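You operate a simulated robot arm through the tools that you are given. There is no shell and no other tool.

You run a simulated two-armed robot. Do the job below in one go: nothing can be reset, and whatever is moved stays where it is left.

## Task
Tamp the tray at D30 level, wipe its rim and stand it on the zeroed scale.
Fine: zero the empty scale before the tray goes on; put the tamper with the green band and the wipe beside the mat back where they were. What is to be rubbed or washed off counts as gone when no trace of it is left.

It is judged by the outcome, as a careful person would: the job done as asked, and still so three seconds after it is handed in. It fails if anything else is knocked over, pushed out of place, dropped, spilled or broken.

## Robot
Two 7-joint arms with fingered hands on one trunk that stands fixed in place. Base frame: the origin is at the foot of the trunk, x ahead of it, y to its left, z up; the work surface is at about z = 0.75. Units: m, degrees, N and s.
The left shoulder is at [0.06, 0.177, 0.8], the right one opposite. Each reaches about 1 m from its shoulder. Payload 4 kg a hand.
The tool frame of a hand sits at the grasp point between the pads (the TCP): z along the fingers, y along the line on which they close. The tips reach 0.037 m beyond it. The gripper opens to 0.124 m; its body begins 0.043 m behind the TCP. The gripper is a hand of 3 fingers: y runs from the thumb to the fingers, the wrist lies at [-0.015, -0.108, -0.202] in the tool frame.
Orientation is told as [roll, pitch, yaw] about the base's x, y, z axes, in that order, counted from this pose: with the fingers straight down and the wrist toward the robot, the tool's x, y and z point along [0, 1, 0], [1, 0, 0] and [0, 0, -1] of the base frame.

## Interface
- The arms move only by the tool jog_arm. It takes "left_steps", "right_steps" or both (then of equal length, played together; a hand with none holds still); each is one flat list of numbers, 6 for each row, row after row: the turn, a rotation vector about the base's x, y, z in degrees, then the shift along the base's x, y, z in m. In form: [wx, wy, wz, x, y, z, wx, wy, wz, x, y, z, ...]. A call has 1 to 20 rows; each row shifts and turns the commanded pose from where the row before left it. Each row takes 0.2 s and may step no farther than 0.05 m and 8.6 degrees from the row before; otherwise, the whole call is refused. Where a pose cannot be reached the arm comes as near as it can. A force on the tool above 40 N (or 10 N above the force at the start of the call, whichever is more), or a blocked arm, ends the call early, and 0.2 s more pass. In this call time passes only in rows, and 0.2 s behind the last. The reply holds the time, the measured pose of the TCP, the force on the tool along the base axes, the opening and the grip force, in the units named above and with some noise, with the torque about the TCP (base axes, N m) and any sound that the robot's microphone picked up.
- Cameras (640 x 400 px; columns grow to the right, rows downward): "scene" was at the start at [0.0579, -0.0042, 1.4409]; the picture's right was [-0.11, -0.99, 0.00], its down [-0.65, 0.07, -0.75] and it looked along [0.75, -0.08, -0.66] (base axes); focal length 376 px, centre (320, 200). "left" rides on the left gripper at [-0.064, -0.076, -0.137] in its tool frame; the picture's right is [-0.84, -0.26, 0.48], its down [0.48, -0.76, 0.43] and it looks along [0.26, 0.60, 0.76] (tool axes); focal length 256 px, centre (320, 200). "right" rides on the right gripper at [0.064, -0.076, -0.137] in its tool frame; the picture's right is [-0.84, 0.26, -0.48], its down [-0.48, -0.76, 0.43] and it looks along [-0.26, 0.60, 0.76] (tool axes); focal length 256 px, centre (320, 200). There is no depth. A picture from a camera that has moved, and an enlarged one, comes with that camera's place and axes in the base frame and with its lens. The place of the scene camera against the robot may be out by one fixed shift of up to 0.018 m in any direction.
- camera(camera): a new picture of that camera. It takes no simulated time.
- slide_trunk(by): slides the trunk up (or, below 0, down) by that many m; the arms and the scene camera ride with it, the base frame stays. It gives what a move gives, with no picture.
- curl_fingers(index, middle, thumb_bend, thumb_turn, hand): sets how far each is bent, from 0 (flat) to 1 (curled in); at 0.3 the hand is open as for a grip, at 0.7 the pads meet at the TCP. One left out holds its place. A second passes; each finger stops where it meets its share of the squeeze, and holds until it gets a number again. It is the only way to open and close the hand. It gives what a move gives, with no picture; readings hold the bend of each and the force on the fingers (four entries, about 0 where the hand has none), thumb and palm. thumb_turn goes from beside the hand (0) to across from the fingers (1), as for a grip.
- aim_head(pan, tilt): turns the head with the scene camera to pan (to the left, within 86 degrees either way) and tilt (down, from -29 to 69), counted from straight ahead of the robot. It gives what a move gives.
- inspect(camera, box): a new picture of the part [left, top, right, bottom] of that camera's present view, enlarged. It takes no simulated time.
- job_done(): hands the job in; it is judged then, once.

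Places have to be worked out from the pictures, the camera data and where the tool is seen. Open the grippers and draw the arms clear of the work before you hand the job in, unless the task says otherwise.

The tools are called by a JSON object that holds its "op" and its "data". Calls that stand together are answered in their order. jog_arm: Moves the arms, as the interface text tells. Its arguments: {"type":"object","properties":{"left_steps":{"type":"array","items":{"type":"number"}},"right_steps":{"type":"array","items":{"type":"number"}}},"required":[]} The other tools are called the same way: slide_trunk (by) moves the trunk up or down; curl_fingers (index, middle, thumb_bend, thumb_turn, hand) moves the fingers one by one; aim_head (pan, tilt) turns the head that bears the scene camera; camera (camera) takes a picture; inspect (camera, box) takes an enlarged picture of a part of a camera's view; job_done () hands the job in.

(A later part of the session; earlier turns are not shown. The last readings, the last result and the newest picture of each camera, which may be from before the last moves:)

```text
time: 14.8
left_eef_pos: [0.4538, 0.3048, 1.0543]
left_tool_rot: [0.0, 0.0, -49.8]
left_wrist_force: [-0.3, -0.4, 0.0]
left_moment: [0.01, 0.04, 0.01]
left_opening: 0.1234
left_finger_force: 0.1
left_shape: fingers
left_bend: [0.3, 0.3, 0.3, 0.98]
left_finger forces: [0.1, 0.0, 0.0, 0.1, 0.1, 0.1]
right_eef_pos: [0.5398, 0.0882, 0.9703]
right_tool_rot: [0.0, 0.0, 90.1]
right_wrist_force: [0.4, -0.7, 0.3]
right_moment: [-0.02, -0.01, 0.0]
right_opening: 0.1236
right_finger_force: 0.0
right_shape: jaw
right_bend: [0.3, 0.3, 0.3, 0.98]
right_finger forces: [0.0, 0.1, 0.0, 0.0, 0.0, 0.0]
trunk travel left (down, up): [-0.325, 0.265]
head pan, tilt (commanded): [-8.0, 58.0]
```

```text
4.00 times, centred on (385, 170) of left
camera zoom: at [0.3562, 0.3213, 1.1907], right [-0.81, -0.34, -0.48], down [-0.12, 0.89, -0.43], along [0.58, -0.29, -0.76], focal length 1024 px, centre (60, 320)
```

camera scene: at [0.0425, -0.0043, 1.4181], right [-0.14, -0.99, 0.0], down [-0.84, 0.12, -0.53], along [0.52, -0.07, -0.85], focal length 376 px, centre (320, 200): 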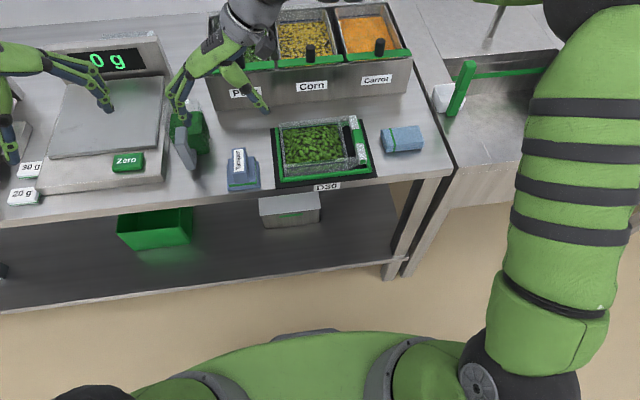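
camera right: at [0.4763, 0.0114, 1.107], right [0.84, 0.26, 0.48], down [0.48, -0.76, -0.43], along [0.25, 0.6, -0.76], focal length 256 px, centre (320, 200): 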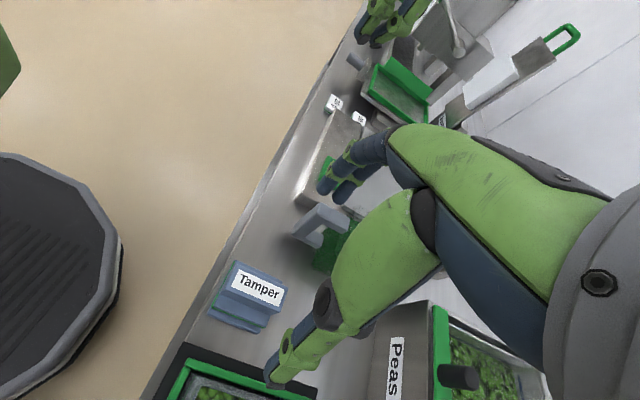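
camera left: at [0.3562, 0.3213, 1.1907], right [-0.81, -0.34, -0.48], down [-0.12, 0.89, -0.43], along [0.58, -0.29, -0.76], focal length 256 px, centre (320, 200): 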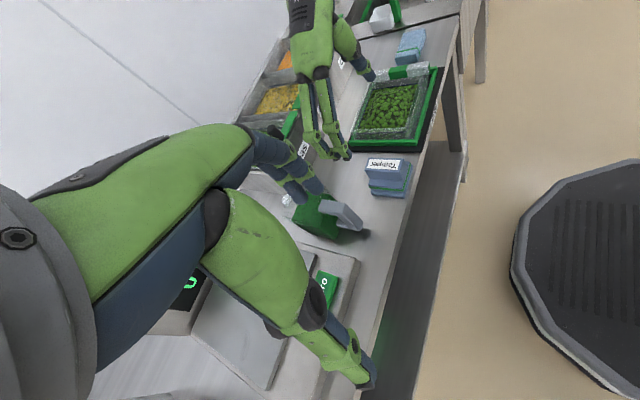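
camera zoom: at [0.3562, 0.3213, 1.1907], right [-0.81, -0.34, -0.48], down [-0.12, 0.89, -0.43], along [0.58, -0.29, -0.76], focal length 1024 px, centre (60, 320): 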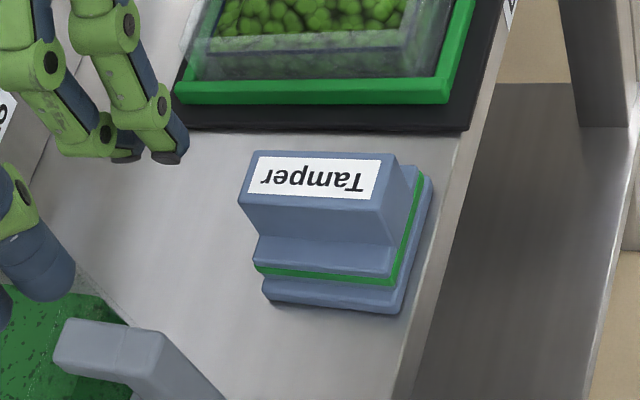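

Triangulation puts the handle top centre at (0.539, 0.090, 0.812), with the tier top below it at about z=0.782. I'll partly close the right fingers so they clear the jug, then descend to just above the handle.

{"op": "curl_fingers", "data": {"hand": "right", "index": 0.45, "middle": 0.45, "thumb_bend": 0.45}}

{"op": "jog_arm", "data": {"right_steps": [0, 0, 0, 0, 0.001, -0.03, 0, 0, 0, 0, 0, -0.03, 0, 0, 0, 0, 0, -0.03, 0, 0, 0, 0, 0, -0.02]}}

{"op": "camera", "data": {"camera": "right"}}

{"op": "inspect", "data": {"camera": "left", "box": [300, 80, 460, 240]}}

{"op": "inspect", "data": {"camera": "scene", "box": [160, 90, 300, 210]}}

```text
time: 15.8
left_eef_pos: [0.4522, 0.3048, 1.0533]
left_tool_rot: [0.0, -0.1, -49.8]
left_wrist_force: [0.6, 0.3, -0.6]
left_moment: [-0.02, -0.01, 0.01]
left_opening: 0.1231
left_finger_force: 0.1
left_shape: fingers
left_bend: [0.3, 0.3, 0.3, 0.98]
left_finger forces: [0.0, 0.0, 0.0, 0.1, 0.1, 0.0]
right_eef_pos: [0.5393, 0.0874, 0.9712]
right_tool_rot: [0.0, 0.1, 90.0]
right_wrist_force: [0.3, 0.2, 0.2]
right_moment: [0.01, 0.0, -0.01]
right_opening: 0.0781
right_finger_force: 0.1
right_shape: fingers
right_bend: [0.45, 0.45, 0.45, 0.98]
right_finger forces: [0.1, 0.0, 0.0, 0.1, 0.1, 0.0]
trunk travel left (down, up): [-0.325, 0.265]
head pan, tilt (commanded): [-8.0, 58.0]
```

```text
time: 16.8
left_eef_pos: [0.4546, 0.3044, 1.0548]
left_tool_rot: [0.0, 0.0, -49.8]
left_wrist_force: [0.3, 0.2, -0.9]
left_moment: [0.0, -0.01, -0.03]
left_opening: 0.1232
left_finger_force: 0.1
left_shape: fingers
left_bend: [0.3, 0.3, 0.3, 0.98]
left_finger forces: [0.1, 0.0, 0.1, 0.0, 0.0, 0.0]
right_eef_pos: [0.5409, 0.0893, 0.8596]
right_tool_rot: [0.0, 0.1, 90.0]
right_wrist_force: [-0.2, -0.9, 0.9]
right_moment: [-0.01, 0.02, -0.05]
right_opening: 0.078
right_finger_force: 0.1
right_shape: fingers
right_bend: [0.45, 0.45, 0.45, 0.98]
right_finger forces: [0.1, 0.1, 0.1, 0.0, 0.1, 0.0]
trunk travel left (down, up): [-0.325, 0.265]
head pan, tilt (commanded): [-8.0, 58.0]
```

```text
taken
camera right: at [0.4768, 0.0131, 0.9965], right [0.84, 0.26, 0.48], down [0.48, -0.76, -0.43], along [0.26, 0.6, -0.76], focal length 256 px, centre (320, 200)
```

right: 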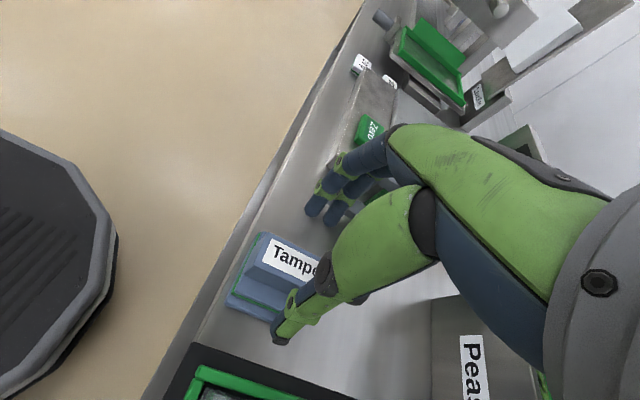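

```text
2.50 times, centred on (380, 160) of left
camera zoom: at [0.3562, 0.3213, 1.1908], right [-0.81, -0.34, -0.48], down [-0.12, 0.89, -0.43], along [0.58, -0.29, -0.76], focal length 640 px, centre (170, 300)
```

zoom: 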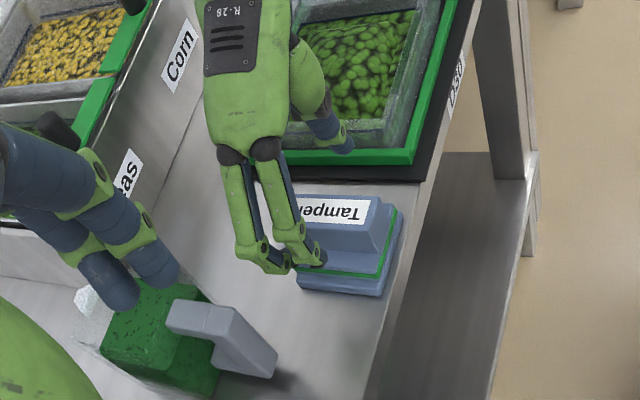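

```text
3.33 times, centred on (230, 150) of scene
camera zoom: at [0.0425, -0.0044, 1.4181], right [-0.14, -0.99, 0.0], down [-0.84, 0.12, -0.53], along [0.52, -0.07, -0.85], focal length 1252 px, centre (620, 367)
```

zoom: 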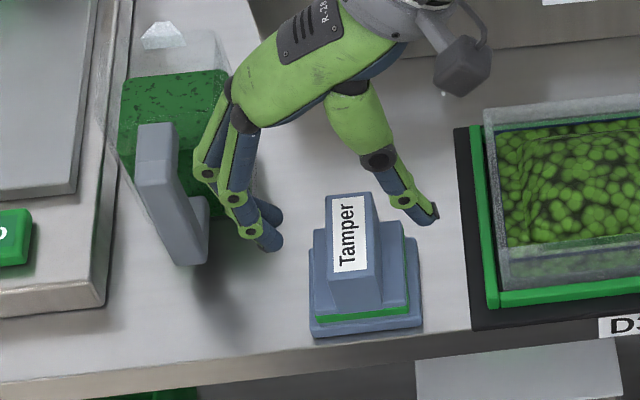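

The digits straddle the handle, with two fingers on the +y side and the thumb on the -y side. I'll narrow the opening slightly for jug clearance and lower further.

{"op": "curl_fingers", "data": {"hand": "right", "index": 0.5, "middle": 0.5, "thumb_bend": 0.5}}

{"op": "jog_arm", "data": {"right_steps": [0, 0, 0, -0.001, 0.001, -0.012, 0, 0, 0, 0, 0, -0.01]}}

{"op": "inspect", "data": {"camera": "left", "box": [320, 110, 440, 220]}}

{"op": "inspect", "data": {"camera": "scene", "box": [180, 110, 290, 200]}}

{"op": "inspect", "data": {"camera": "right", "box": [200, 170, 420, 370]}}

```text
time: 17.8
left_eef_pos: [0.4532, 0.3053, 1.0552]
left_tool_rot: [-0.1, 0.1, -49.8]
left_wrist_force: [-0.9, -0.1, 0.0]
left_moment: [-0.01, 0.04, -0.01]
left_opening: 0.1233
left_finger_force: 0.0
left_shape: fingers
left_bend: [0.3, 0.3, 0.3, 0.98]
left_finger forces: [0.1, 0.0, 0.1, 0.1, 0.0, 0.1]
right_eef_pos: [0.54, 0.0877, 0.8601]
right_tool_rot: [0.0, 0.0, 90.0]
right_wrist_force: [0.5, -0.3, 0.0]
right_moment: [0.0, 0.0, 0.02]
right_opening: 0.0624
right_finger_force: 0.1
right_shape: fingers
right_bend: [0.5, 0.5, 0.5, 0.98]
right_finger forces: [0.0, 0.0, 0.1, 0.0, 0.0, 0.1]
trunk travel left (down, up): [-0.325, 0.265]
head pan, tilt (commanded): [-8.0, 58.0]
```

```text
time: 18.4
left_eef_pos: [0.4543, 0.3053, 1.0541]
left_tool_rot: [0.0, 0.1, -49.7]
left_wrist_force: [-0.7, -0.1, 0.1]
left_moment: [-0.02, 0.01, 0.01]
left_opening: 0.1234
left_finger_force: 0.1
left_shape: fingers
left_bend: [0.3, 0.3, 0.3, 0.98]
left_finger forces: [0.0, 0.0, 0.0, 0.0, 0.0, 0.0]
right_eef_pos: [0.5396, 0.0886, 0.837]
right_tool_rot: [0.0, 0.0, 89.9]
right_wrist_force: [0.3, -0.5, -0.1]
right_moment: [-0.02, -0.01, 0.0]
right_opening: 0.0624
right_finger_force: 0.1
right_shape: fingers
right_bend: [0.5, 0.5, 0.5, 0.98]
right_finger forces: [0.0, 0.0, 0.1, 0.0, 0.0, 0.0]
trunk travel left (down, up): [-0.325, 0.265]
head pan, tilt (commanded): [-8.0, 58.0]
```

```text
3.64 times, centred on (380, 165) of left
camera zoom: at [0.3561, 0.3213, 1.1908], right [-0.81, -0.34, -0.48], down [-0.12, 0.89, -0.43], along [0.58, -0.29, -0.76], focal length 931 px, centre (102, 327)
```

zoom: 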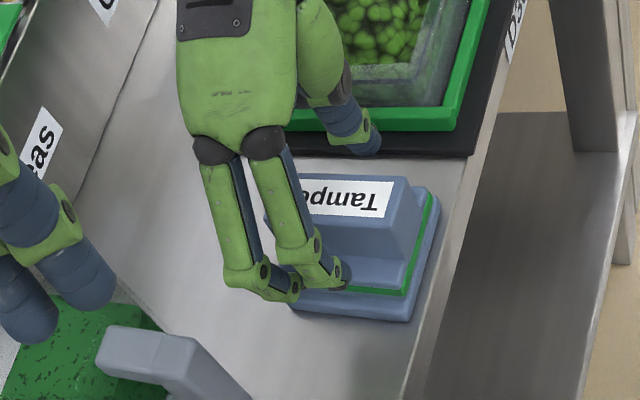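

```text
4.44 times, centred on (235, 155) of scene
camera zoom: at [0.0425, -0.0044, 1.4181], right [-0.14, -0.99, 0.0], down [-0.84, 0.12, -0.53], along [0.52, -0.07, -0.85], focal length 1669 px, centre (698, 400)
```

zoom: 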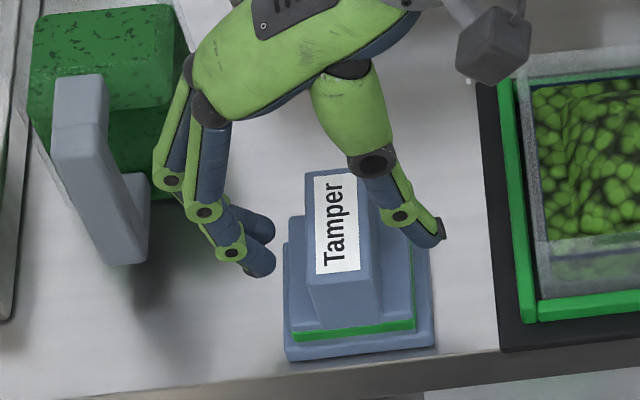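

```text
2.00 times, centred on (310, 270) of right
camera zoom: at [0.4759, 0.0135, 0.9744], right [0.84, 0.26, 0.48], down [0.48, -0.76, -0.43], along [0.26, 0.6, -0.76], focal length 512 px, centre (340, 60)
```

zoom: 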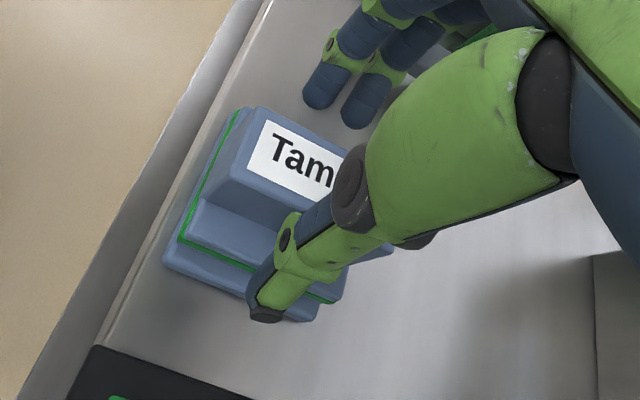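

The fingers and thumb are evenly spaced either side of the handle. I'll lower to about z=0.825, so the tips stay just above the lower tier, and then close gently.

{"op": "jog_arm", "data": {"right_steps": [0, 0, 0, 0, 0, -0.006, 0, 0, 0, 0, 0, -0.005]}}

{"op": "curl_fingers", "data": {"hand": "right", "index": 0.62, "middle": 0.62, "thumb_bend": 0.62}}

{"op": "inspect", "data": {"camera": "scene", "box": [180, 110, 290, 200]}}

```text
time: 19.0
left_eef_pos: [0.4528, 0.3048, 1.0541]
left_tool_rot: [0.1, 0.0, -49.8]
left_wrist_force: [0.1, 0.3, 0.9]
left_moment: [-0.02, 0.0, -0.01]
left_opening: 0.1231
left_finger_force: 0.0
left_shape: fingers
left_bend: [0.3, 0.3, 0.3, 0.98]
left_finger forces: [0.1, 0.1, 0.1, 0.0, 0.0, 0.1]
right_eef_pos: [0.5402, 0.0893, 0.8266]
right_tool_rot: [0.1, 0.0, 90.0]
right_wrist_force: [-0.7, -0.5, 0.2]
right_moment: [0.03, 0.01, 0.0]
right_opening: 0.0628
right_finger_force: 0.1
right_shape: fingers
right_bend: [0.5, 0.5, 0.5, 0.98]
right_finger forces: [0.0, 0.0, 0.0, 0.1, 0.0, 0.0]
trunk travel left (down, up): [-0.325, 0.265]
head pan, tilt (commanded): [-8.0, 58.0]
```

```text
time: 20.0
left_eef_pos: [0.4525, 0.3043, 1.0532]
left_tool_rot: [0.0, 0.1, -49.8]
left_wrist_force: [0.2, 0.3, -0.2]
left_moment: [0.02, -0.01, 0.01]
left_opening: 0.1231
left_finger_force: 0.1
left_shape: fingers
left_bend: [0.3, 0.3, 0.3, 0.98]
left_finger forces: [0.0, 0.0, 0.0, 0.0, 0.0, 0.0]
right_eef_pos: [0.5388, 0.0895, 0.8258]
right_tool_rot: [0.0, 0.0, 90.0]
right_wrist_force: [0.2, 1.0, 1.2]
right_moment: [0.11, 0.02, 0.07]
right_opening: 0.0353
right_finger_force: 5.1
right_shape: fingers
right_bend: [0.59, 0.6, 0.61, 0.97]
right_finger forces: [3.2, 2.6, 0.1, 0.0, 4.9, 0.1]
trunk travel left (down, up): [-0.325, 0.265]
head pan, tilt (commanded): [-8.0, 58.0]
```

```text
4.44 times, centred on (235, 155) of scene
camera zoom: at [0.0423, -0.0044, 1.4181], right [-0.14, -0.99, 0.0], down [-0.84, 0.12, -0.53], along [0.52, -0.07, -0.85], focal length 1669 px, centre (698, 400)
```

zoom: 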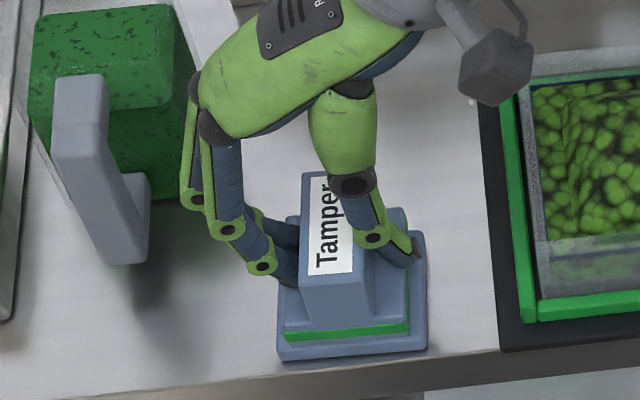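

The tamper is gripped, having slid about 3 mm toward +y as the fingers closed, which I'll correct when I put it back. I'll firm up the grip and lift a little to test it.

{"op": "curl_fingers", "data": {"hand": "right", "index": 0.75, "middle": 0.75, "thumb_bend": 0.75}}

{"op": "jog_arm", "data": {"right_steps": [0, 0, 0, 0, 0, 0.01, 0, 0, 0, 0, 0, 0.01]}}

{"op": "inspect", "data": {"camera": "scene", "box": [180, 110, 290, 200]}}

{"op": "inspect", "data": {"camera": "left", "box": [320, 110, 440, 220]}}

```text
time: 21.0
left_eef_pos: [0.4527, 0.3042, 1.0542]
left_tool_rot: [0.0, 0.0, -49.8]
left_wrist_force: [0.6, 0.7, 0.6]
left_moment: [0.01, 0.01, 0.01]
left_opening: 0.1232
left_finger_force: 0.0
left_shape: fingers
left_bend: [0.3, 0.3, 0.3, 0.98]
left_finger forces: [0.0, 0.0, 0.1, 0.0, 0.0, 0.0]
right_eef_pos: [0.5388, 0.089, 0.8273]
right_tool_rot: [-0.1, 0.0, 90.0]
right_wrist_force: [-0.5, -1.5, 15.0]
right_moment: [0.47, 0.1, 0.15]
right_opening: 0.0319
right_finger_force: 29.6
right_shape: fingers
right_bend: [0.6, 0.61, 0.63, 0.96]
right_finger forces: [14.2, 13.5, 0.0, 0.1, 32.4, 0.0]
trunk travel left (down, up): [-0.325, 0.265]
head pan, tilt (commanded): [-8.0, 58.0]
```

```text
time: 21.6
left_eef_pos: [0.4532, 0.3057, 1.0536]
left_tool_rot: [-0.1, 0.0, -49.8]
left_wrist_force: [0.6, 0.4, 0.8]
left_moment: [0.0, 0.03, 0.02]
left_opening: 0.1234
left_finger_force: 0.0
left_shape: fingers
left_bend: [0.3, 0.3, 0.3, 0.98]
left_finger forces: [0.0, 0.0, 0.0, 0.0, 0.0, 0.1]
right_eef_pos: [0.5388, 0.0904, 0.846]
right_tool_rot: [0.1, 0.0, 90.0]
right_wrist_force: [-0.1, 0.3, -2.2]
right_moment: [-0.01, 0.0, 0.01]
right_opening: 0.0291
right_finger_force: 28.3
right_shape: fingers
right_bend: [0.6, 0.61, 0.65, 0.96]
right_finger forces: [15.2, 10.9, 0.1, 0.0, 30.8, 0.0]
trunk travel left (down, up): [-0.325, 0.265]
head pan, tilt (commanded): [-8.0, 58.0]
```

```text
4.44 times, centred on (235, 155) of scene
camera zoom: at [0.0425, -0.0044, 1.418], right [-0.14, -0.99, 0.0], down [-0.84, 0.12, -0.53], along [0.52, -0.07, -0.85], focal length 1669 px, centre (698, 400)
```

zoom: 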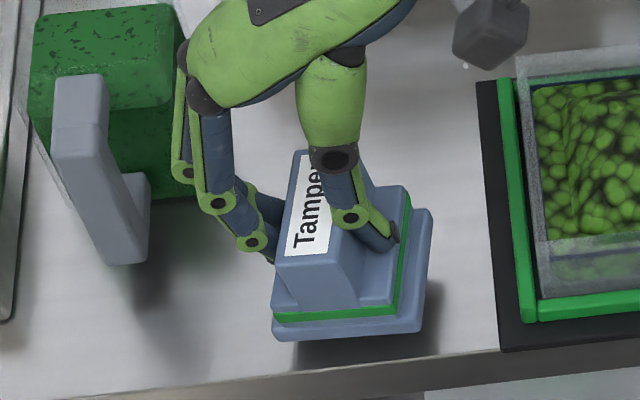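

```text
3.64 times, centred on (380, 165) of left
camera zoom: at [0.3561, 0.3214, 1.1906], right [-0.81, -0.34, -0.48], down [-0.12, 0.89, -0.43], along [0.58, -0.29, -0.76], focal length 931 px, centre (102, 327)
```

zoom: 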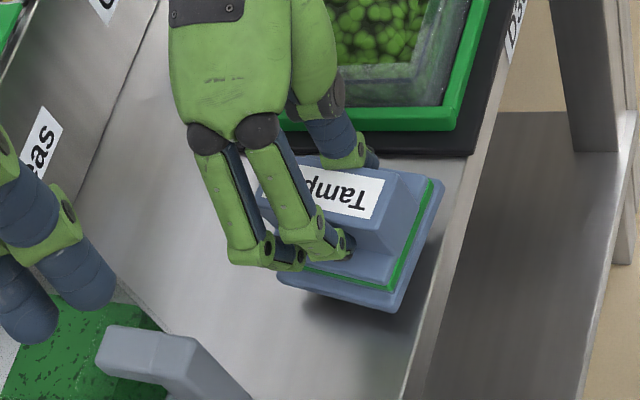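

The grip holds, but the tamper seems tilted in the hand. I'll take closer looks before going on.

{"op": "camera", "data": {"camera": "right"}}

{"op": "inspect", "data": {"camera": "right", "box": [180, 170, 420, 370]}}

{"op": "inspect", "data": {"camera": "left", "box": [350, 130, 420, 200]}}

{"op": "inspect", "data": {"camera": "scene", "box": [215, 130, 265, 190]}}

```text
taken
camera right: at [0.4754, 0.0137, 0.9828], right [0.84, 0.26, 0.48], down [0.48, -0.76, -0.43], along [0.25, 0.6, -0.76], focal length 256 px, centre (320, 200)
```

right: 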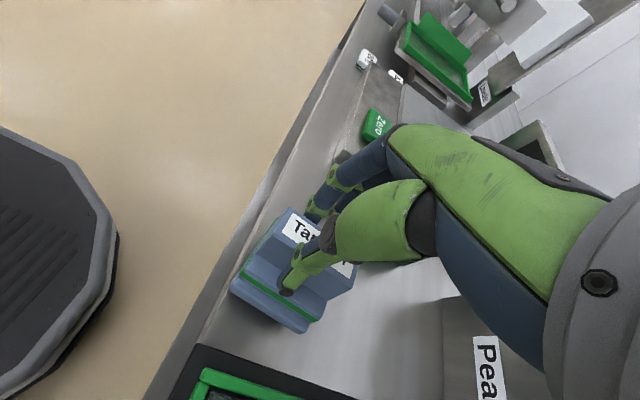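

```text
2.00 times, centred on (300, 270) of right
camera zoom: at [0.4754, 0.0137, 0.9828], right [0.84, 0.26, 0.48], down [0.48, -0.76, -0.43], along [0.25, 0.6, -0.76], focal length 512 px, centre (360, 60)
```

zoom: 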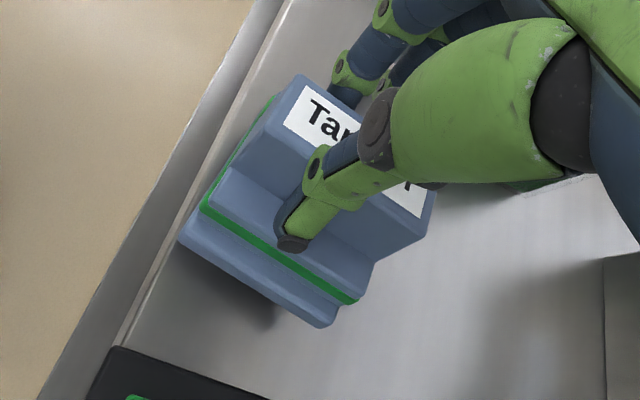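

```text
5.71 times, centred on (385, 165) of left
camera zoom: at [0.3561, 0.3214, 1.1906], right [-0.81, -0.34, -0.48], down [-0.12, 0.89, -0.43], along [0.58, -0.29, -0.76], focal length 1463 px, centre (-51, 400)
```

zoom: 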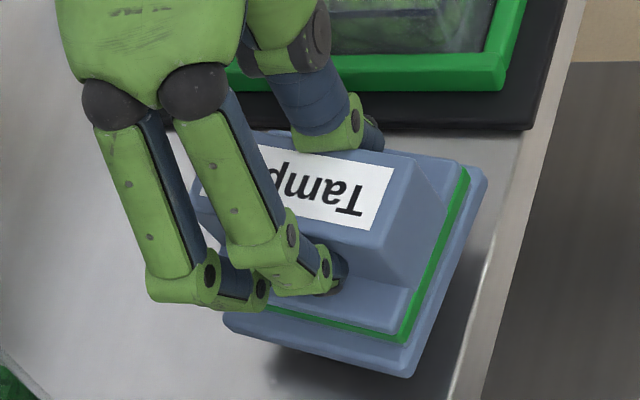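

```text
6.67 times, centred on (240, 160) of scene
camera zoom: at [0.0425, -0.0044, 1.418], right [-0.14, -0.99, 0.0], down [-0.84, 0.12, -0.53], along [0.52, -0.07, -0.85], focal length 2504 px, centre (853, 467)
```

zoom: 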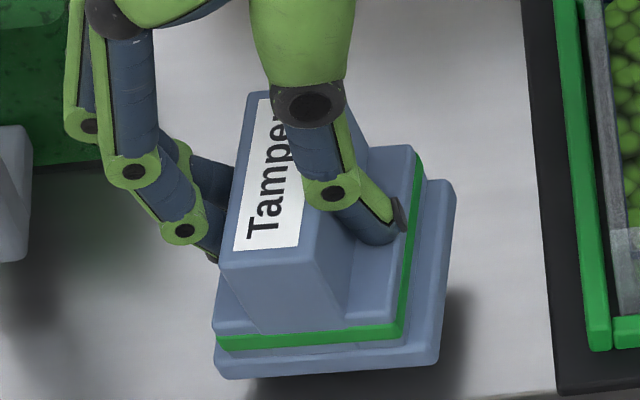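

From corner triangulation, the tamper sits in the grip turned about (-9, -9, -9)° from level. I'll raise it and turn the hand by the opposite amount so its face is level, then re-measure.

{"op": "jog_arm", "data": {"right_steps": [0, 0, 0, 0, 0, 0.03, 4.5, 4.5, 4.5, 0, 0, 0.01, 4.5, 4.5, 4.5, 0, 0, 0.01]}}

{"op": "camera", "data": {"camera": "scene"}}

{"op": "inspect", "data": {"camera": "left", "box": [340, 110, 440, 190]}}

{"op": "inspect", "data": {"camera": "scene", "box": [205, 90, 285, 180]}}

{"op": "inspect", "data": {"camera": "right", "box": [180, 170, 420, 370]}}

```text
time: 22.4
left_eef_pos: [0.4535, 0.3049, 1.0553]
left_tool_rot: [0.1, 0.0, -49.9]
left_wrist_force: [0.4, -0.2, -0.2]
left_moment: [-0.01, -0.01, -0.02]
left_opening: 0.1229
left_finger_force: 0.0
left_shape: fingers
left_bend: [0.3, 0.3, 0.3, 0.98]
left_finger forces: [0.0, 0.0, 0.1, 0.0, 0.1, 0.1]
right_eef_pos: [0.5396, 0.0894, 0.8967]
right_tool_rot: [8.3, -9.7, 98.3]
right_wrist_force: [-0.2, 1.3, -0.4]
right_moment: [-0.04, -0.02, 0.0]
right_opening: 0.0291
right_finger_force: 28.0
right_shape: fingers
right_bend: [0.6, 0.61, 0.65, 0.95]
right_finger forces: [14.9, 10.9, 0.0, 0.1, 30.8, 0.0]
trunk travel left (down, up): [-0.325, 0.265]
head pan, tilt (commanded): [-8.0, 58.0]
```

```text
taken
camera scene: at [0.0429, -0.0046, 1.4181], right [-0.14, -0.99, 0.0], down [-0.84, 0.12, -0.53], along [0.52, -0.07, -0.85], focal length 376 px, centre (320, 200)
```

scene: 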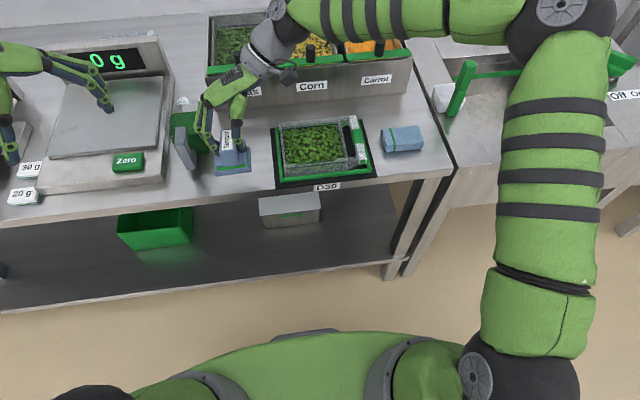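

```text
5.00 times, centred on (390, 150) of left
camera zoom: at [0.3564, 0.3211, 1.1907], right [-0.81, -0.34, -0.48], down [-0.12, 0.89, -0.43], along [0.58, -0.29, -0.76], focal length 1280 px, centre (-30, 450)
```

zoom: 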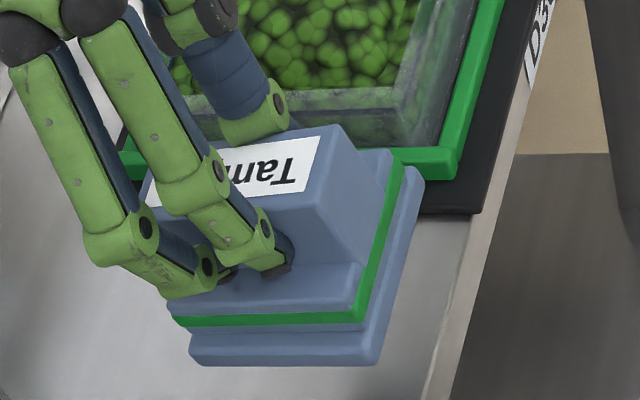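

```text
4.44 times, centred on (245, 135) of scene
camera zoom: at [0.0429, -0.0046, 1.4181], right [-0.14, -0.99, 0.0], down [-0.84, 0.12, -0.53], along [0.52, -0.07, -0.85], focal length 1669 px, centre (653, 489)
```

zoom: 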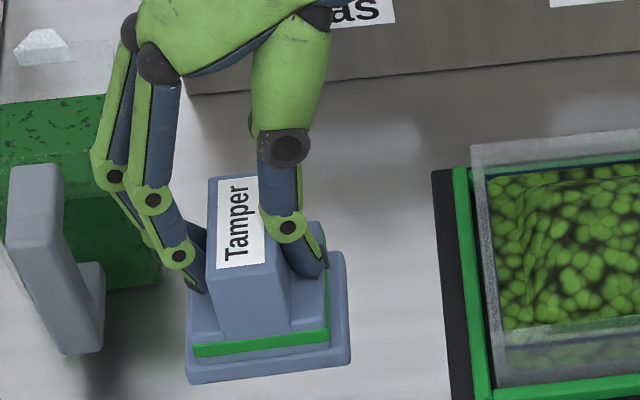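

```text
2.00 times, centred on (300, 270) of right
camera zoom: at [0.5113, -0.0148, 1.0266], right [0.86, 0.32, 0.39], down [0.51, -0.6, -0.62], along [0.03, 0.73, -0.68], focal length 512 px, centre (360, 60)
```

zoom: 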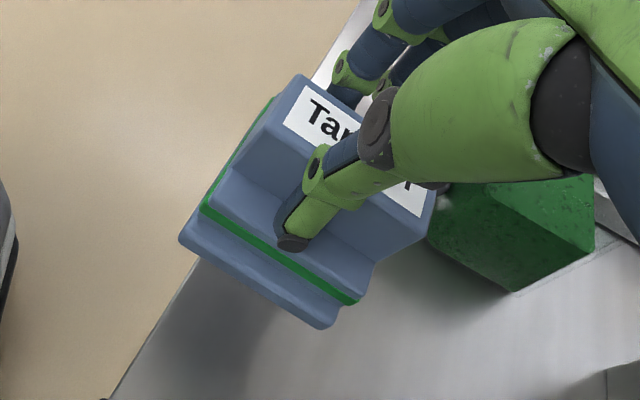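

Re-checking against the left view, yaw and roll are now level, but I over-corrected pitch, so the far end is about 8° low. I'll undo that rotation about y and re-measure.

{"op": "jog_arm", "data": {"right_steps": [0, -4, 0, 0, 0, 0.005, 0, -4, 0, 0, 0, 0.005]}}

{"op": "inspect", "data": {"camera": "left", "box": [350, 110, 430, 190]}}

{"op": "inspect", "data": {"camera": "scene", "box": [205, 110, 265, 180]}}

{"op": "inspect", "data": {"camera": "right", "box": [200, 190, 340, 350]}}

```text
time: 23.0
left_eef_pos: [0.4531, 0.3056, 1.0549]
left_tool_rot: [0.0, 0.0, -49.9]
left_wrist_force: [-0.2, 0.5, 0.5]
left_moment: [0.01, -0.01, -0.01]
left_opening: 0.1233
left_finger_force: 0.0
left_shape: fingers
left_bend: [0.3, 0.3, 0.3, 0.98]
left_finger forces: [0.0, 0.1, 0.1, 0.0, 0.1, 0.0]
right_eef_pos: [0.5391, 0.09, 0.9066]
right_tool_rot: [0.4, -8.4, 99.6]
right_wrist_force: [0.1, 0.3, -0.9]
right_moment: [0.02, 0.0, 0.03]
right_opening: 0.0289
right_finger_force: 28.2
right_shape: fingers
right_bend: [0.6, 0.61, 0.65, 0.95]
right_finger forces: [15.0, 10.7, 0.0, 0.0, 30.6, 0.1]
trunk travel left (down, up): [-0.325, 0.265]
head pan, tilt (commanded): [-8.0, 58.0]
```

```text
5.00 times, centred on (390, 150) of left
camera zoom: at [0.356, 0.3213, 1.1908], right [-0.81, -0.34, -0.48], down [-0.12, 0.89, -0.43], along [0.58, -0.29, -0.76], focal length 1280 px, centre (-30, 450)
```

zoom: 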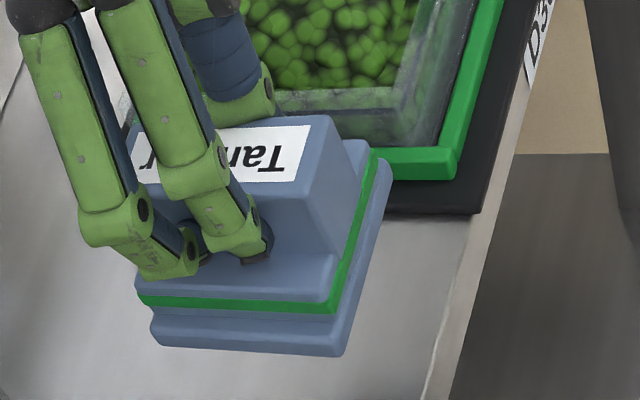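

```text
5.71 times, centred on (235, 145) of scene
camera zoom: at [0.0423, -0.0044, 1.4181], right [-0.14, -0.99, 0.0], down [-0.84, 0.12, -0.53], along [0.52, -0.07, -0.85], focal length 2146 px, centre (806, 514)
```

zoom: 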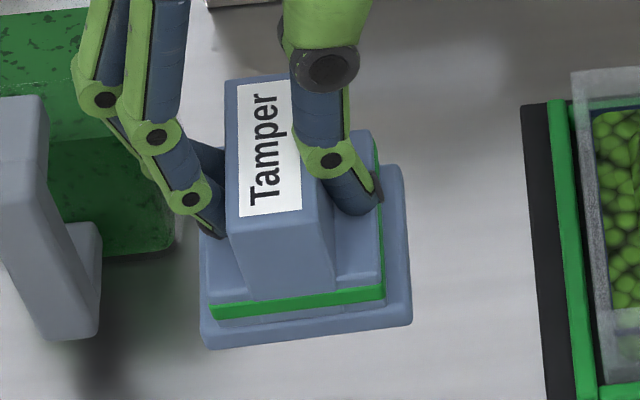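

```text
2.50 times, centred on (270, 270) of right
camera zoom: at [0.4929, -0.0145, 1.0315], right [0.8, 0.32, 0.51], down [0.59, -0.6, -0.54], along [0.13, 0.73, -0.67], focal length 640 px, centre (445, 25)
```

zoom: 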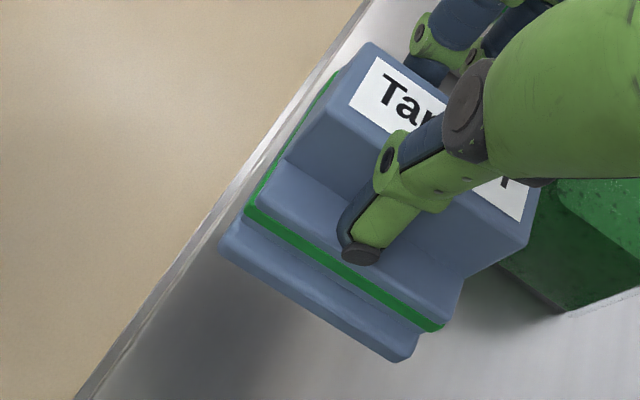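

The tamper is now level to within about 2°, with its base centre about 7.5 mm on the +y side of the TCP and 78 mm below it. Next I'll carry it over the middle of the tray, above the rim.

{"op": "jog_arm", "data": {"right_steps": [0, 0, 0, 0.008, -0.02, 0.012, 0, 0, 0, 0.008, -0.03, 0, 0, 0, 0, 0.008, -0.03, 0, 0, 0, 0, 0.008, -0.03, 0, 0, 0, 0, 0.008, -0.03, 0, 0, 0, 0, 0.008, -0.028, 0]}}

{"op": "camera", "data": {"camera": "scene"}}

{"op": "inspect", "data": {"camera": "scene", "box": [260, 80, 400, 200]}}

{"op": "camera", "data": {"camera": "left"}}

{"op": "camera", "data": {"camera": "right"}}

```text
time: 24.4
left_eef_pos: [0.454, 0.3041, 1.0535]
left_tool_rot: [0.0, 0.0, -49.8]
left_wrist_force: [0.1, -0.1, 0.3]
left_moment: [0.02, 0.0, 0.01]
left_opening: 0.1232
left_finger_force: 0.0
left_shape: fingers
left_bend: [0.3, 0.3, 0.3, 0.98]
left_finger forces: [0.0, 0.0, 0.0, 0.1, 0.1, 0.0]
right_eef_pos: [0.5863, -0.0783, 0.9188]
right_tool_rot: [0.2, -8.4, 99.6]
right_wrist_force: [-0.9, -0.5, -1.4]
right_moment: [-0.02, -0.01, -0.01]
right_opening: 0.0293
right_finger_force: 27.6
right_shape: fingers
right_bend: [0.6, 0.61, 0.65, 0.95]
right_finger forces: [15.0, 10.9, 0.1, 0.0, 30.7, 0.0]
trunk travel left (down, up): [-0.325, 0.265]
head pan, tilt (commanded): [-8.0, 58.0]
```

```text
taken
camera scene: at [0.0424, -0.0046, 1.4181], right [-0.14, -0.99, 0.0], down [-0.84, 0.12, -0.53], along [0.52, -0.07, -0.85], focal length 376 px, centre (320, 200)
```

scene: 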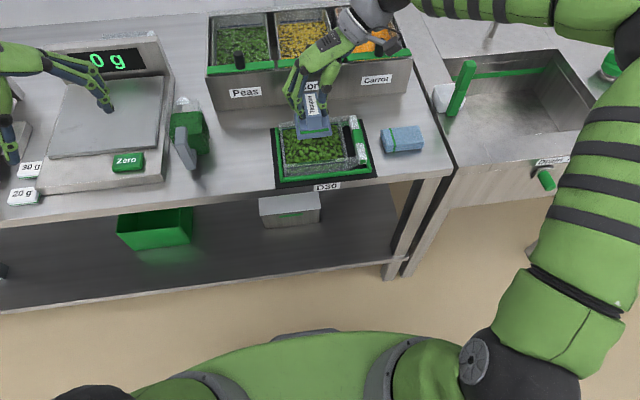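

```text
3.33 times, centred on (330, 140) of scene
camera zoom: at [0.0424, -0.0046, 1.4181], right [-0.14, -0.99, 0.0], down [-0.84, 0.12, -0.53], along [0.52, -0.07, -0.85], focal length 1252 px, centre (287, 400)
```

zoom: 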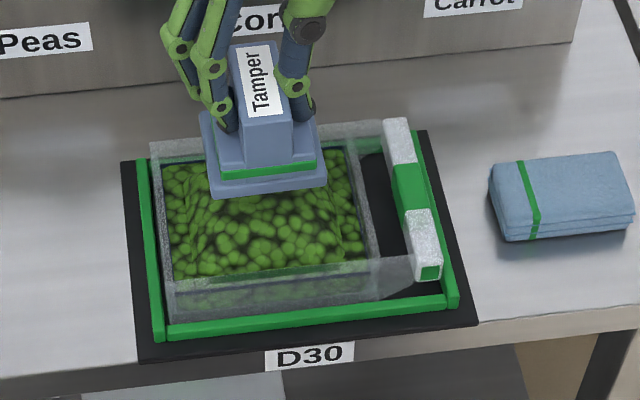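

```text
taken
camera left: at [0.356, 0.3211, 1.1908], right [-0.81, -0.34, -0.48], down [-0.12, 0.89, -0.43], along [0.58, -0.29, -0.76], focal length 256 px, centre (320, 200)
```

left: 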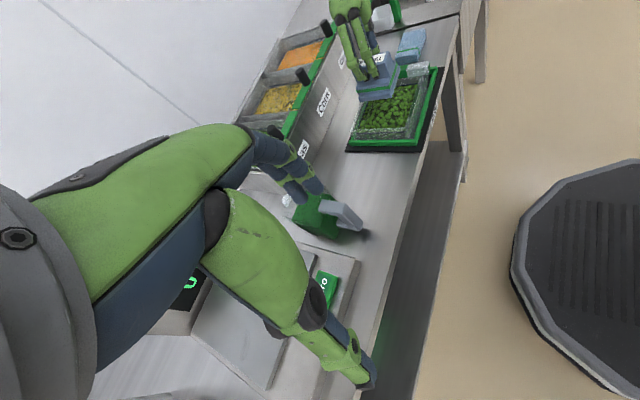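

```text
taken
camera right: at [0.5407, -0.1835, 1.0436], right [0.8, 0.32, 0.51], down [0.59, -0.6, -0.54], along [0.13, 0.73, -0.67], focal length 256 px, centre (320, 200)
```

right: 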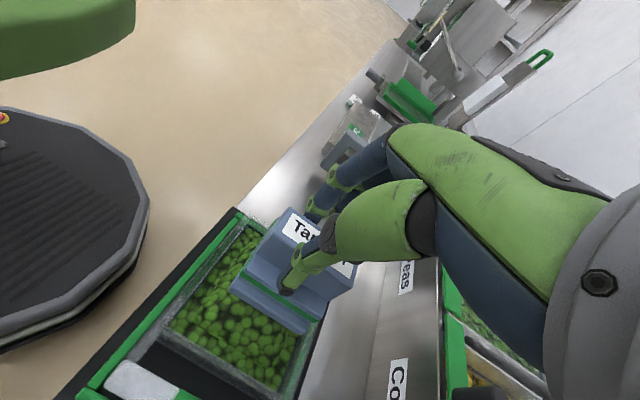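

The tamper is centred above the tray, with its bottom near z=0.84. I'll lower it until it first meets the peas, watching the force.

{"op": "jog_arm", "data": {"right_steps": [0, 0, 0, 0, 0, -0.012, 0, 0, 0, 0, 0, -0.012, 0, 0, 0, 0, 0, -0.01, 0, 0, 0, 0, 0, -0.006, 0, 0, 0, 0, 0, -0.004]}}

{"op": "inspect", "data": {"camera": "scene", "box": [260, 100, 400, 200]}}

{"op": "inspect", "data": {"camera": "left", "box": [320, 30, 460, 170]}}

```text
time: 25.6
left_eef_pos: [0.4528, 0.3042, 1.0548]
left_tool_rot: [0.0, -0.1, -49.7]
left_wrist_force: [0.6, -0.2, 0.6]
left_moment: [0.0, 0.03, 0.04]
left_opening: 0.1232
left_finger_force: 0.0
left_shape: fingers
left_bend: [0.3, 0.3, 0.3, 0.98]
left_finger forces: [0.0, 0.0, 0.0, 0.0, 0.1, 0.0]
right_eef_pos: [0.5865, -0.0783, 0.8744]
right_tool_rot: [0.3, -8.4, 99.6]
right_wrist_force: [-1.1, -0.4, -0.5]
right_moment: [-0.03, 0.01, 0.03]
right_opening: 0.0288
right_finger_force: 28.1
right_shape: fingers
right_bend: [0.6, 0.61, 0.65, 0.95]
right_finger forces: [14.9, 11.0, 0.0, 0.0, 30.7, 0.0]
trunk travel left (down, up): [-0.325, 0.265]
head pan, tilt (commanded): [-8.0, 58.0]
```

```text
4.00 times, centred on (330, 150) of scene
camera zoom: at [0.0425, -0.0045, 1.4181], right [-0.14, -0.99, 0.0], down [-0.84, 0.12, -0.53], along [0.52, -0.07, -0.85], focal length 1502 px, centre (280, 400)
```

zoom: 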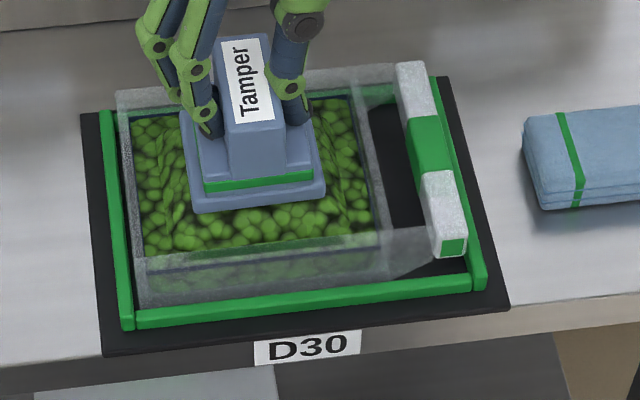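

```text
2.86 times, centred on (390, 100) of left
camera zoom: at [0.3561, 0.3212, 1.1908], right [-0.81, -0.34, -0.48], down [-0.12, 0.89, -0.43], along [0.58, -0.29, -0.76], focal length 731 px, centre (120, 486)
```

zoom: 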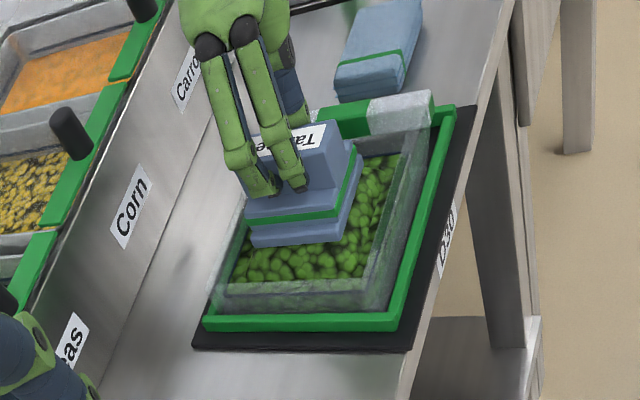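

There's no contact yet with the base at rim height. I'll continue down in 3 mm steps.

{"op": "jog_arm", "data": {"right_steps": [0, 0, 0, 0, 0, -0.003, 0, 0, 0, 0, 0, -0.003, 0, 0, 0, 0, 0, -0.003]}}

{"op": "inspect", "data": {"camera": "left", "box": [320, 30, 460, 170]}}

```text
time: 26.4
left_eef_pos: [0.4533, 0.3042, 1.0541]
left_tool_rot: [0.0, 0.1, -49.9]
left_wrist_force: [-0.2, 0.7, -0.7]
left_moment: [0.0, -0.01, 0.0]
left_opening: 0.123
left_finger_force: 0.0
left_shape: fingers
left_bend: [0.3, 0.3, 0.3, 0.98]
left_finger forces: [0.1, 0.0, 0.1, 0.0, 0.0, 0.0]
right_eef_pos: [0.5866, -0.0775, 0.8648]
right_tool_rot: [0.4, -8.3, 99.7]
right_wrist_force: [0.0, -0.4, -0.8]
right_moment: [-0.01, -0.01, -0.02]
right_opening: 0.0294
right_finger_force: 28.1
right_shape: fingers
right_bend: [0.6, 0.61, 0.65, 0.95]
right_finger forces: [14.9, 10.8, 0.0, 0.1, 30.6, 0.0]
trunk travel left (down, up): [-0.325, 0.265]
head pan, tilt (commanded): [-8.0, 58.0]
```

```text
2.86 times, centred on (390, 100) of left
camera zoom: at [0.3561, 0.3212, 1.1908], right [-0.81, -0.34, -0.48], down [-0.12, 0.89, -0.43], along [0.58, -0.29, -0.76], focal length 731 px, centre (120, 486)
```

zoom: 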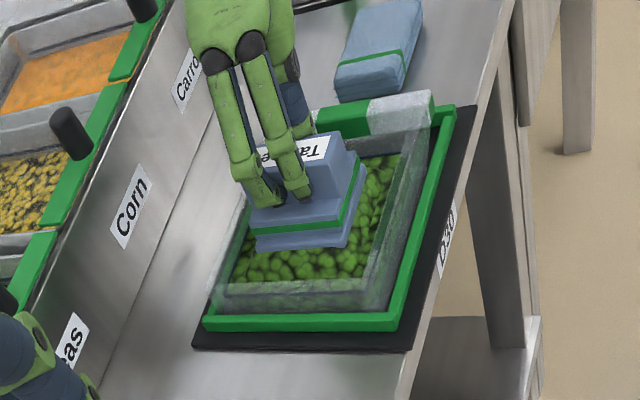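

Still no contact with the base at about z=0.787. I'll go on down.

{"op": "jog_arm", "data": {"right_steps": [0, 0, 0, 0, 0, -0.003, 0, 0, 0, 0, 0, -0.003, 0, 0, 0, 0, 0, -0.003]}}

{"op": "inspect", "data": {"camera": "left", "box": [320, 30, 460, 170]}}

{"op": "inspect", "data": {"camera": "scene", "box": [270, 110, 380, 195]}}

```text
time: 27.2
left_eef_pos: [0.4541, 0.3035, 1.0549]
left_tool_rot: [-0.1, 0.0, -49.8]
left_wrist_force: [0.7, 0.2, -0.9]
left_moment: [-0.01, 0.03, -0.01]
left_opening: 0.1234
left_finger_force: 0.1
left_shape: fingers
left_bend: [0.3, 0.3, 0.3, 0.98]
left_finger forces: [0.0, 0.0, 0.0, 0.0, 0.0, 0.0]
right_eef_pos: [0.5871, -0.0788, 0.8563]
right_tool_rot: [0.3, -8.3, 99.6]
right_wrist_force: [0.1, -0.3, -0.4]
right_moment: [0.04, -0.01, 0.02]
right_opening: 0.0289
right_finger_force: 28.3
right_shape: fingers
right_bend: [0.6, 0.61, 0.65, 0.95]
right_finger forces: [14.9, 11.2, 0.0, 0.0, 30.9, 0.1]
trunk travel left (down, up): [-0.325, 0.265]
head pan, tilt (commanded): [-8.0, 58.0]
```

```text
2.86 times, centred on (390, 100) of left
camera zoom: at [0.356, 0.3212, 1.1908], right [-0.81, -0.34, -0.48], down [-0.12, 0.89, -0.43], along [0.58, -0.29, -0.76], focal length 731 px, centre (120, 486)
```

zoom: 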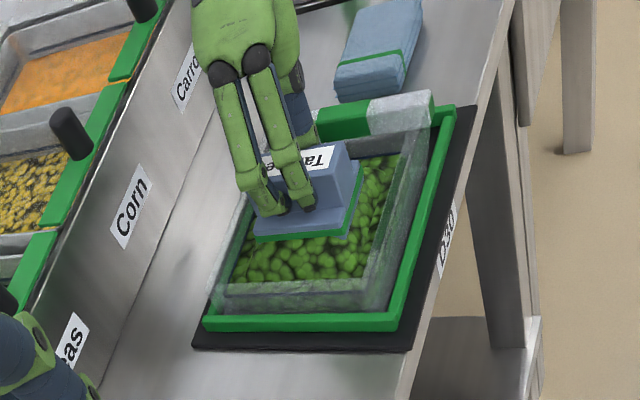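

```text
4.71 times, centred on (325, 152) of scene
camera zoom: at [0.0424, -0.0045, 1.4181], right [-0.14, -0.99, 0.0], down [-0.84, 0.12, -0.53], along [0.52, -0.07, -0.85], focal length 1768 px, centre (296, 424)
```

zoom: 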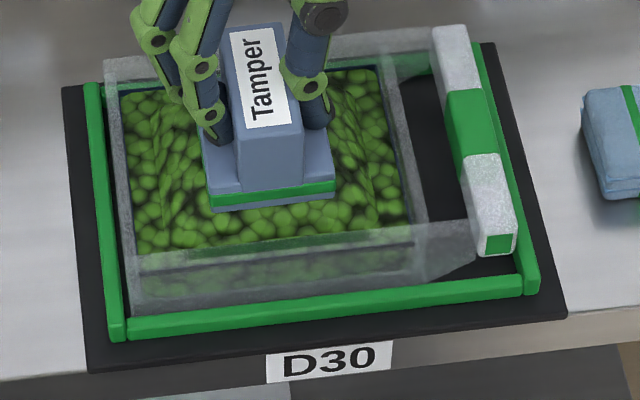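

The base plate has sunk into the top of the mound with almost no resistance so far. I'll keep lowering in small steps while reading the force.

{"op": "jog_arm", "data": {"right_steps": [0, 0, 0, 0, 0, -0.002, 0, 0, 0, 0, 0, -0.002]}}

{"op": "inspect", "data": {"camera": "left", "box": [350, 60, 430, 140]}}

{"op": "inspect", "data": {"camera": "right", "box": [100, 180, 380, 400]}}

```text
time: 27.8
left_eef_pos: [0.4519, 0.3041, 1.0549]
left_tool_rot: [0.0, 0.0, -49.9]
left_wrist_force: [0.5, 0.1, -0.1]
left_moment: [-0.01, 0.0, -0.01]
left_opening: 0.1231
left_finger_force: 0.0
left_shape: fingers
left_bend: [0.3, 0.3, 0.3, 0.98]
left_finger forces: [0.0, 0.0, 0.0, 0.0, 0.1, 0.1]
right_eef_pos: [0.5863, -0.0786, 0.8554]
right_tool_rot: [0.1, -8.6, 99.5]
right_wrist_force: [1.1, -5.4, 22.7]
right_moment: [0.08, 0.19, 0.06]
right_opening: 0.0293
right_finger_force: 34.9
right_shape: fingers
right_bend: [0.6, 0.61, 0.65, 0.95]
right_finger forces: [15.3, 11.3, 0.0, 0.1, 43.9, 0.1]
trunk travel left (down, up): [-0.325, 0.265]
head pan, tilt (commanded): [-8.0, 58.0]
```

```text
5.00 times, centred on (390, 100) of left
camera zoom: at [0.3551, 0.3209, 1.1916], right [-0.8, -0.34, -0.48], down [-0.12, 0.89, -0.43], along [0.58, -0.29, -0.76], focal length 1280 px, centre (-30, 700)
```

zoom: 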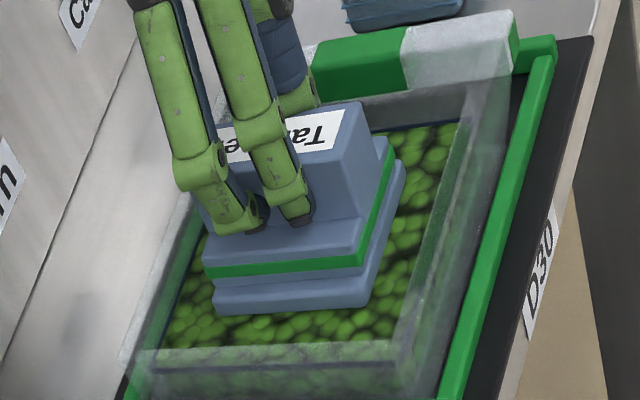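

```text
1.82 times, centred on (240, 290) of right
camera zoom: at [0.5398, -0.183, 0.9795], right [0.8, 0.32, 0.51], down [0.59, -0.6, -0.54], along [0.13, 0.73, -0.66], focal length 465 px, centre (466, 36)
```

zoom: 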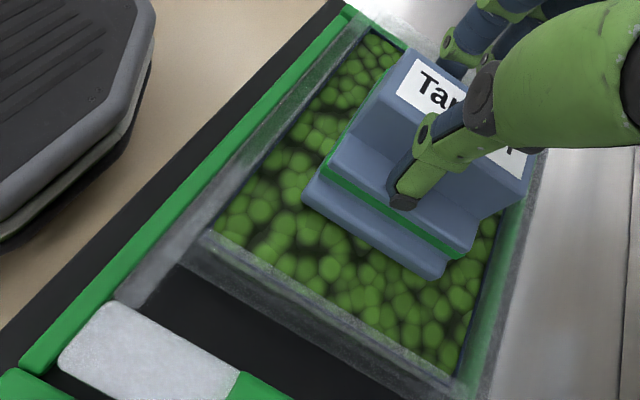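

The force jumped to 23 N and the heap seems to have settled flat around the base plate. I'll lift clear and look at the surface.

{"op": "jog_arm", "data": {"right_steps": [0, 0, 0, 0, 0, 0.006, 0, 0, 0, 0, 0, 0.015, 0, 0, 0, 0, 0, 0.025, 0, 0, 0, 0, 0, 0.025, 0, 0, 0, -0.02, 0.035, 0, 0, 0, 0, -0.02, 0.04, 0, 0, 0, 0, -0.005, 0.045, 0, 0, 0, 0, 0, 0.04, 0]}}

{"op": "inspect", "data": {"camera": "scene", "box": [260, 110, 390, 200]}}

{"op": "inspect", "data": {"camera": "left", "box": [340, 40, 450, 170]}}

{"op": "camera", "data": {"camera": "scene"}}

```text
time: 29.6
left_eef_pos: [0.4538, 0.3056, 1.0543]
left_tool_rot: [0.0, 0.0, -49.8]
left_wrist_force: [-0.4, 1.1, 0.0]
left_moment: [-0.03, -0.05, 0.02]
left_opening: 0.1233
left_finger_force: 0.1
left_shape: fingers
left_bend: [0.3, 0.3, 0.3, 0.98]
left_finger forces: [0.0, 0.1, 0.1, 0.1, 0.0, 0.0]
right_eef_pos: [0.5422, 0.0831, 0.9228]
right_tool_rot: [0.4, -8.4, 99.6]
right_wrist_force: [0.6, -0.8, -1.9]
right_moment: [-0.03, 0.01, 0.01]
right_opening: 0.0287
right_finger_force: 28.0
right_shape: fingers
right_bend: [0.6, 0.61, 0.65, 0.95]
right_finger forces: [15.1, 10.9, 0.2, 0.0, 30.6, 0.1]
trunk travel left (down, up): [-0.325, 0.265]
head pan, tilt (commanded): [-8.0, 58.0]
```

```text
4.44 times, centred on (325, 155) of scene
camera zoom: at [0.0425, -0.004, 1.4181], right [-0.14, -0.99, 0.0], down [-0.84, 0.12, -0.53], along [0.52, -0.07, -0.85], focal length 1669 px, centre (298, 400)
```

zoom: 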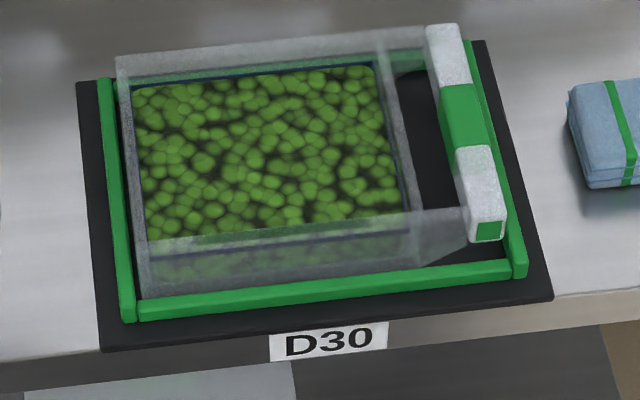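

```text
3.08 times, centred on (395, 105) of left
camera zoom: at [0.3563, 0.3215, 1.1906], right [-0.81, -0.34, -0.48], down [-0.12, 0.89, -0.43], along [0.58, -0.29, -0.76], focal length 788 px, centre (89, 492)
```

zoom: 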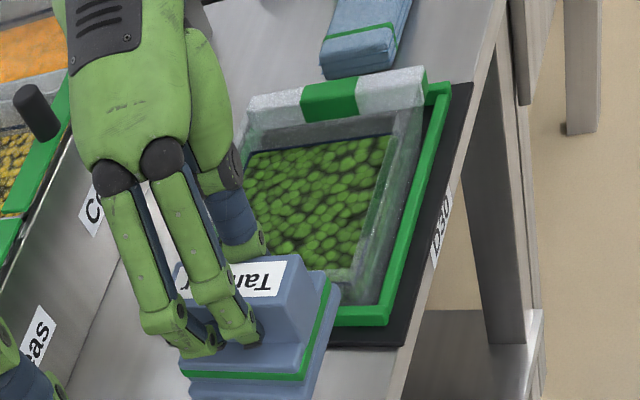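

```text
taken
camera scene: at [0.0425, -0.004, 1.4181], right [-0.14, -0.99, 0.0], down [-0.84, 0.12, -0.53], along [0.52, -0.07, -0.85], focal length 376 px, centre (320, 200)
```

scene: 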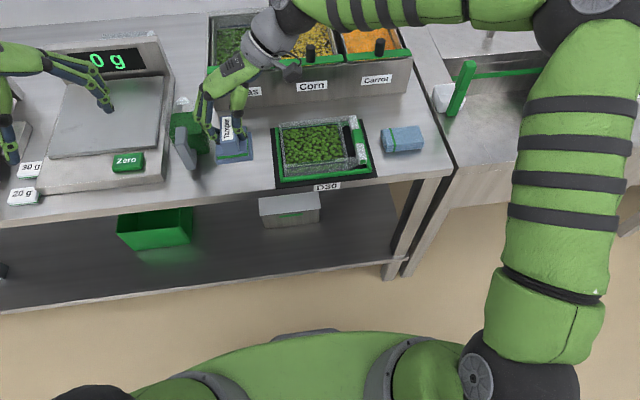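

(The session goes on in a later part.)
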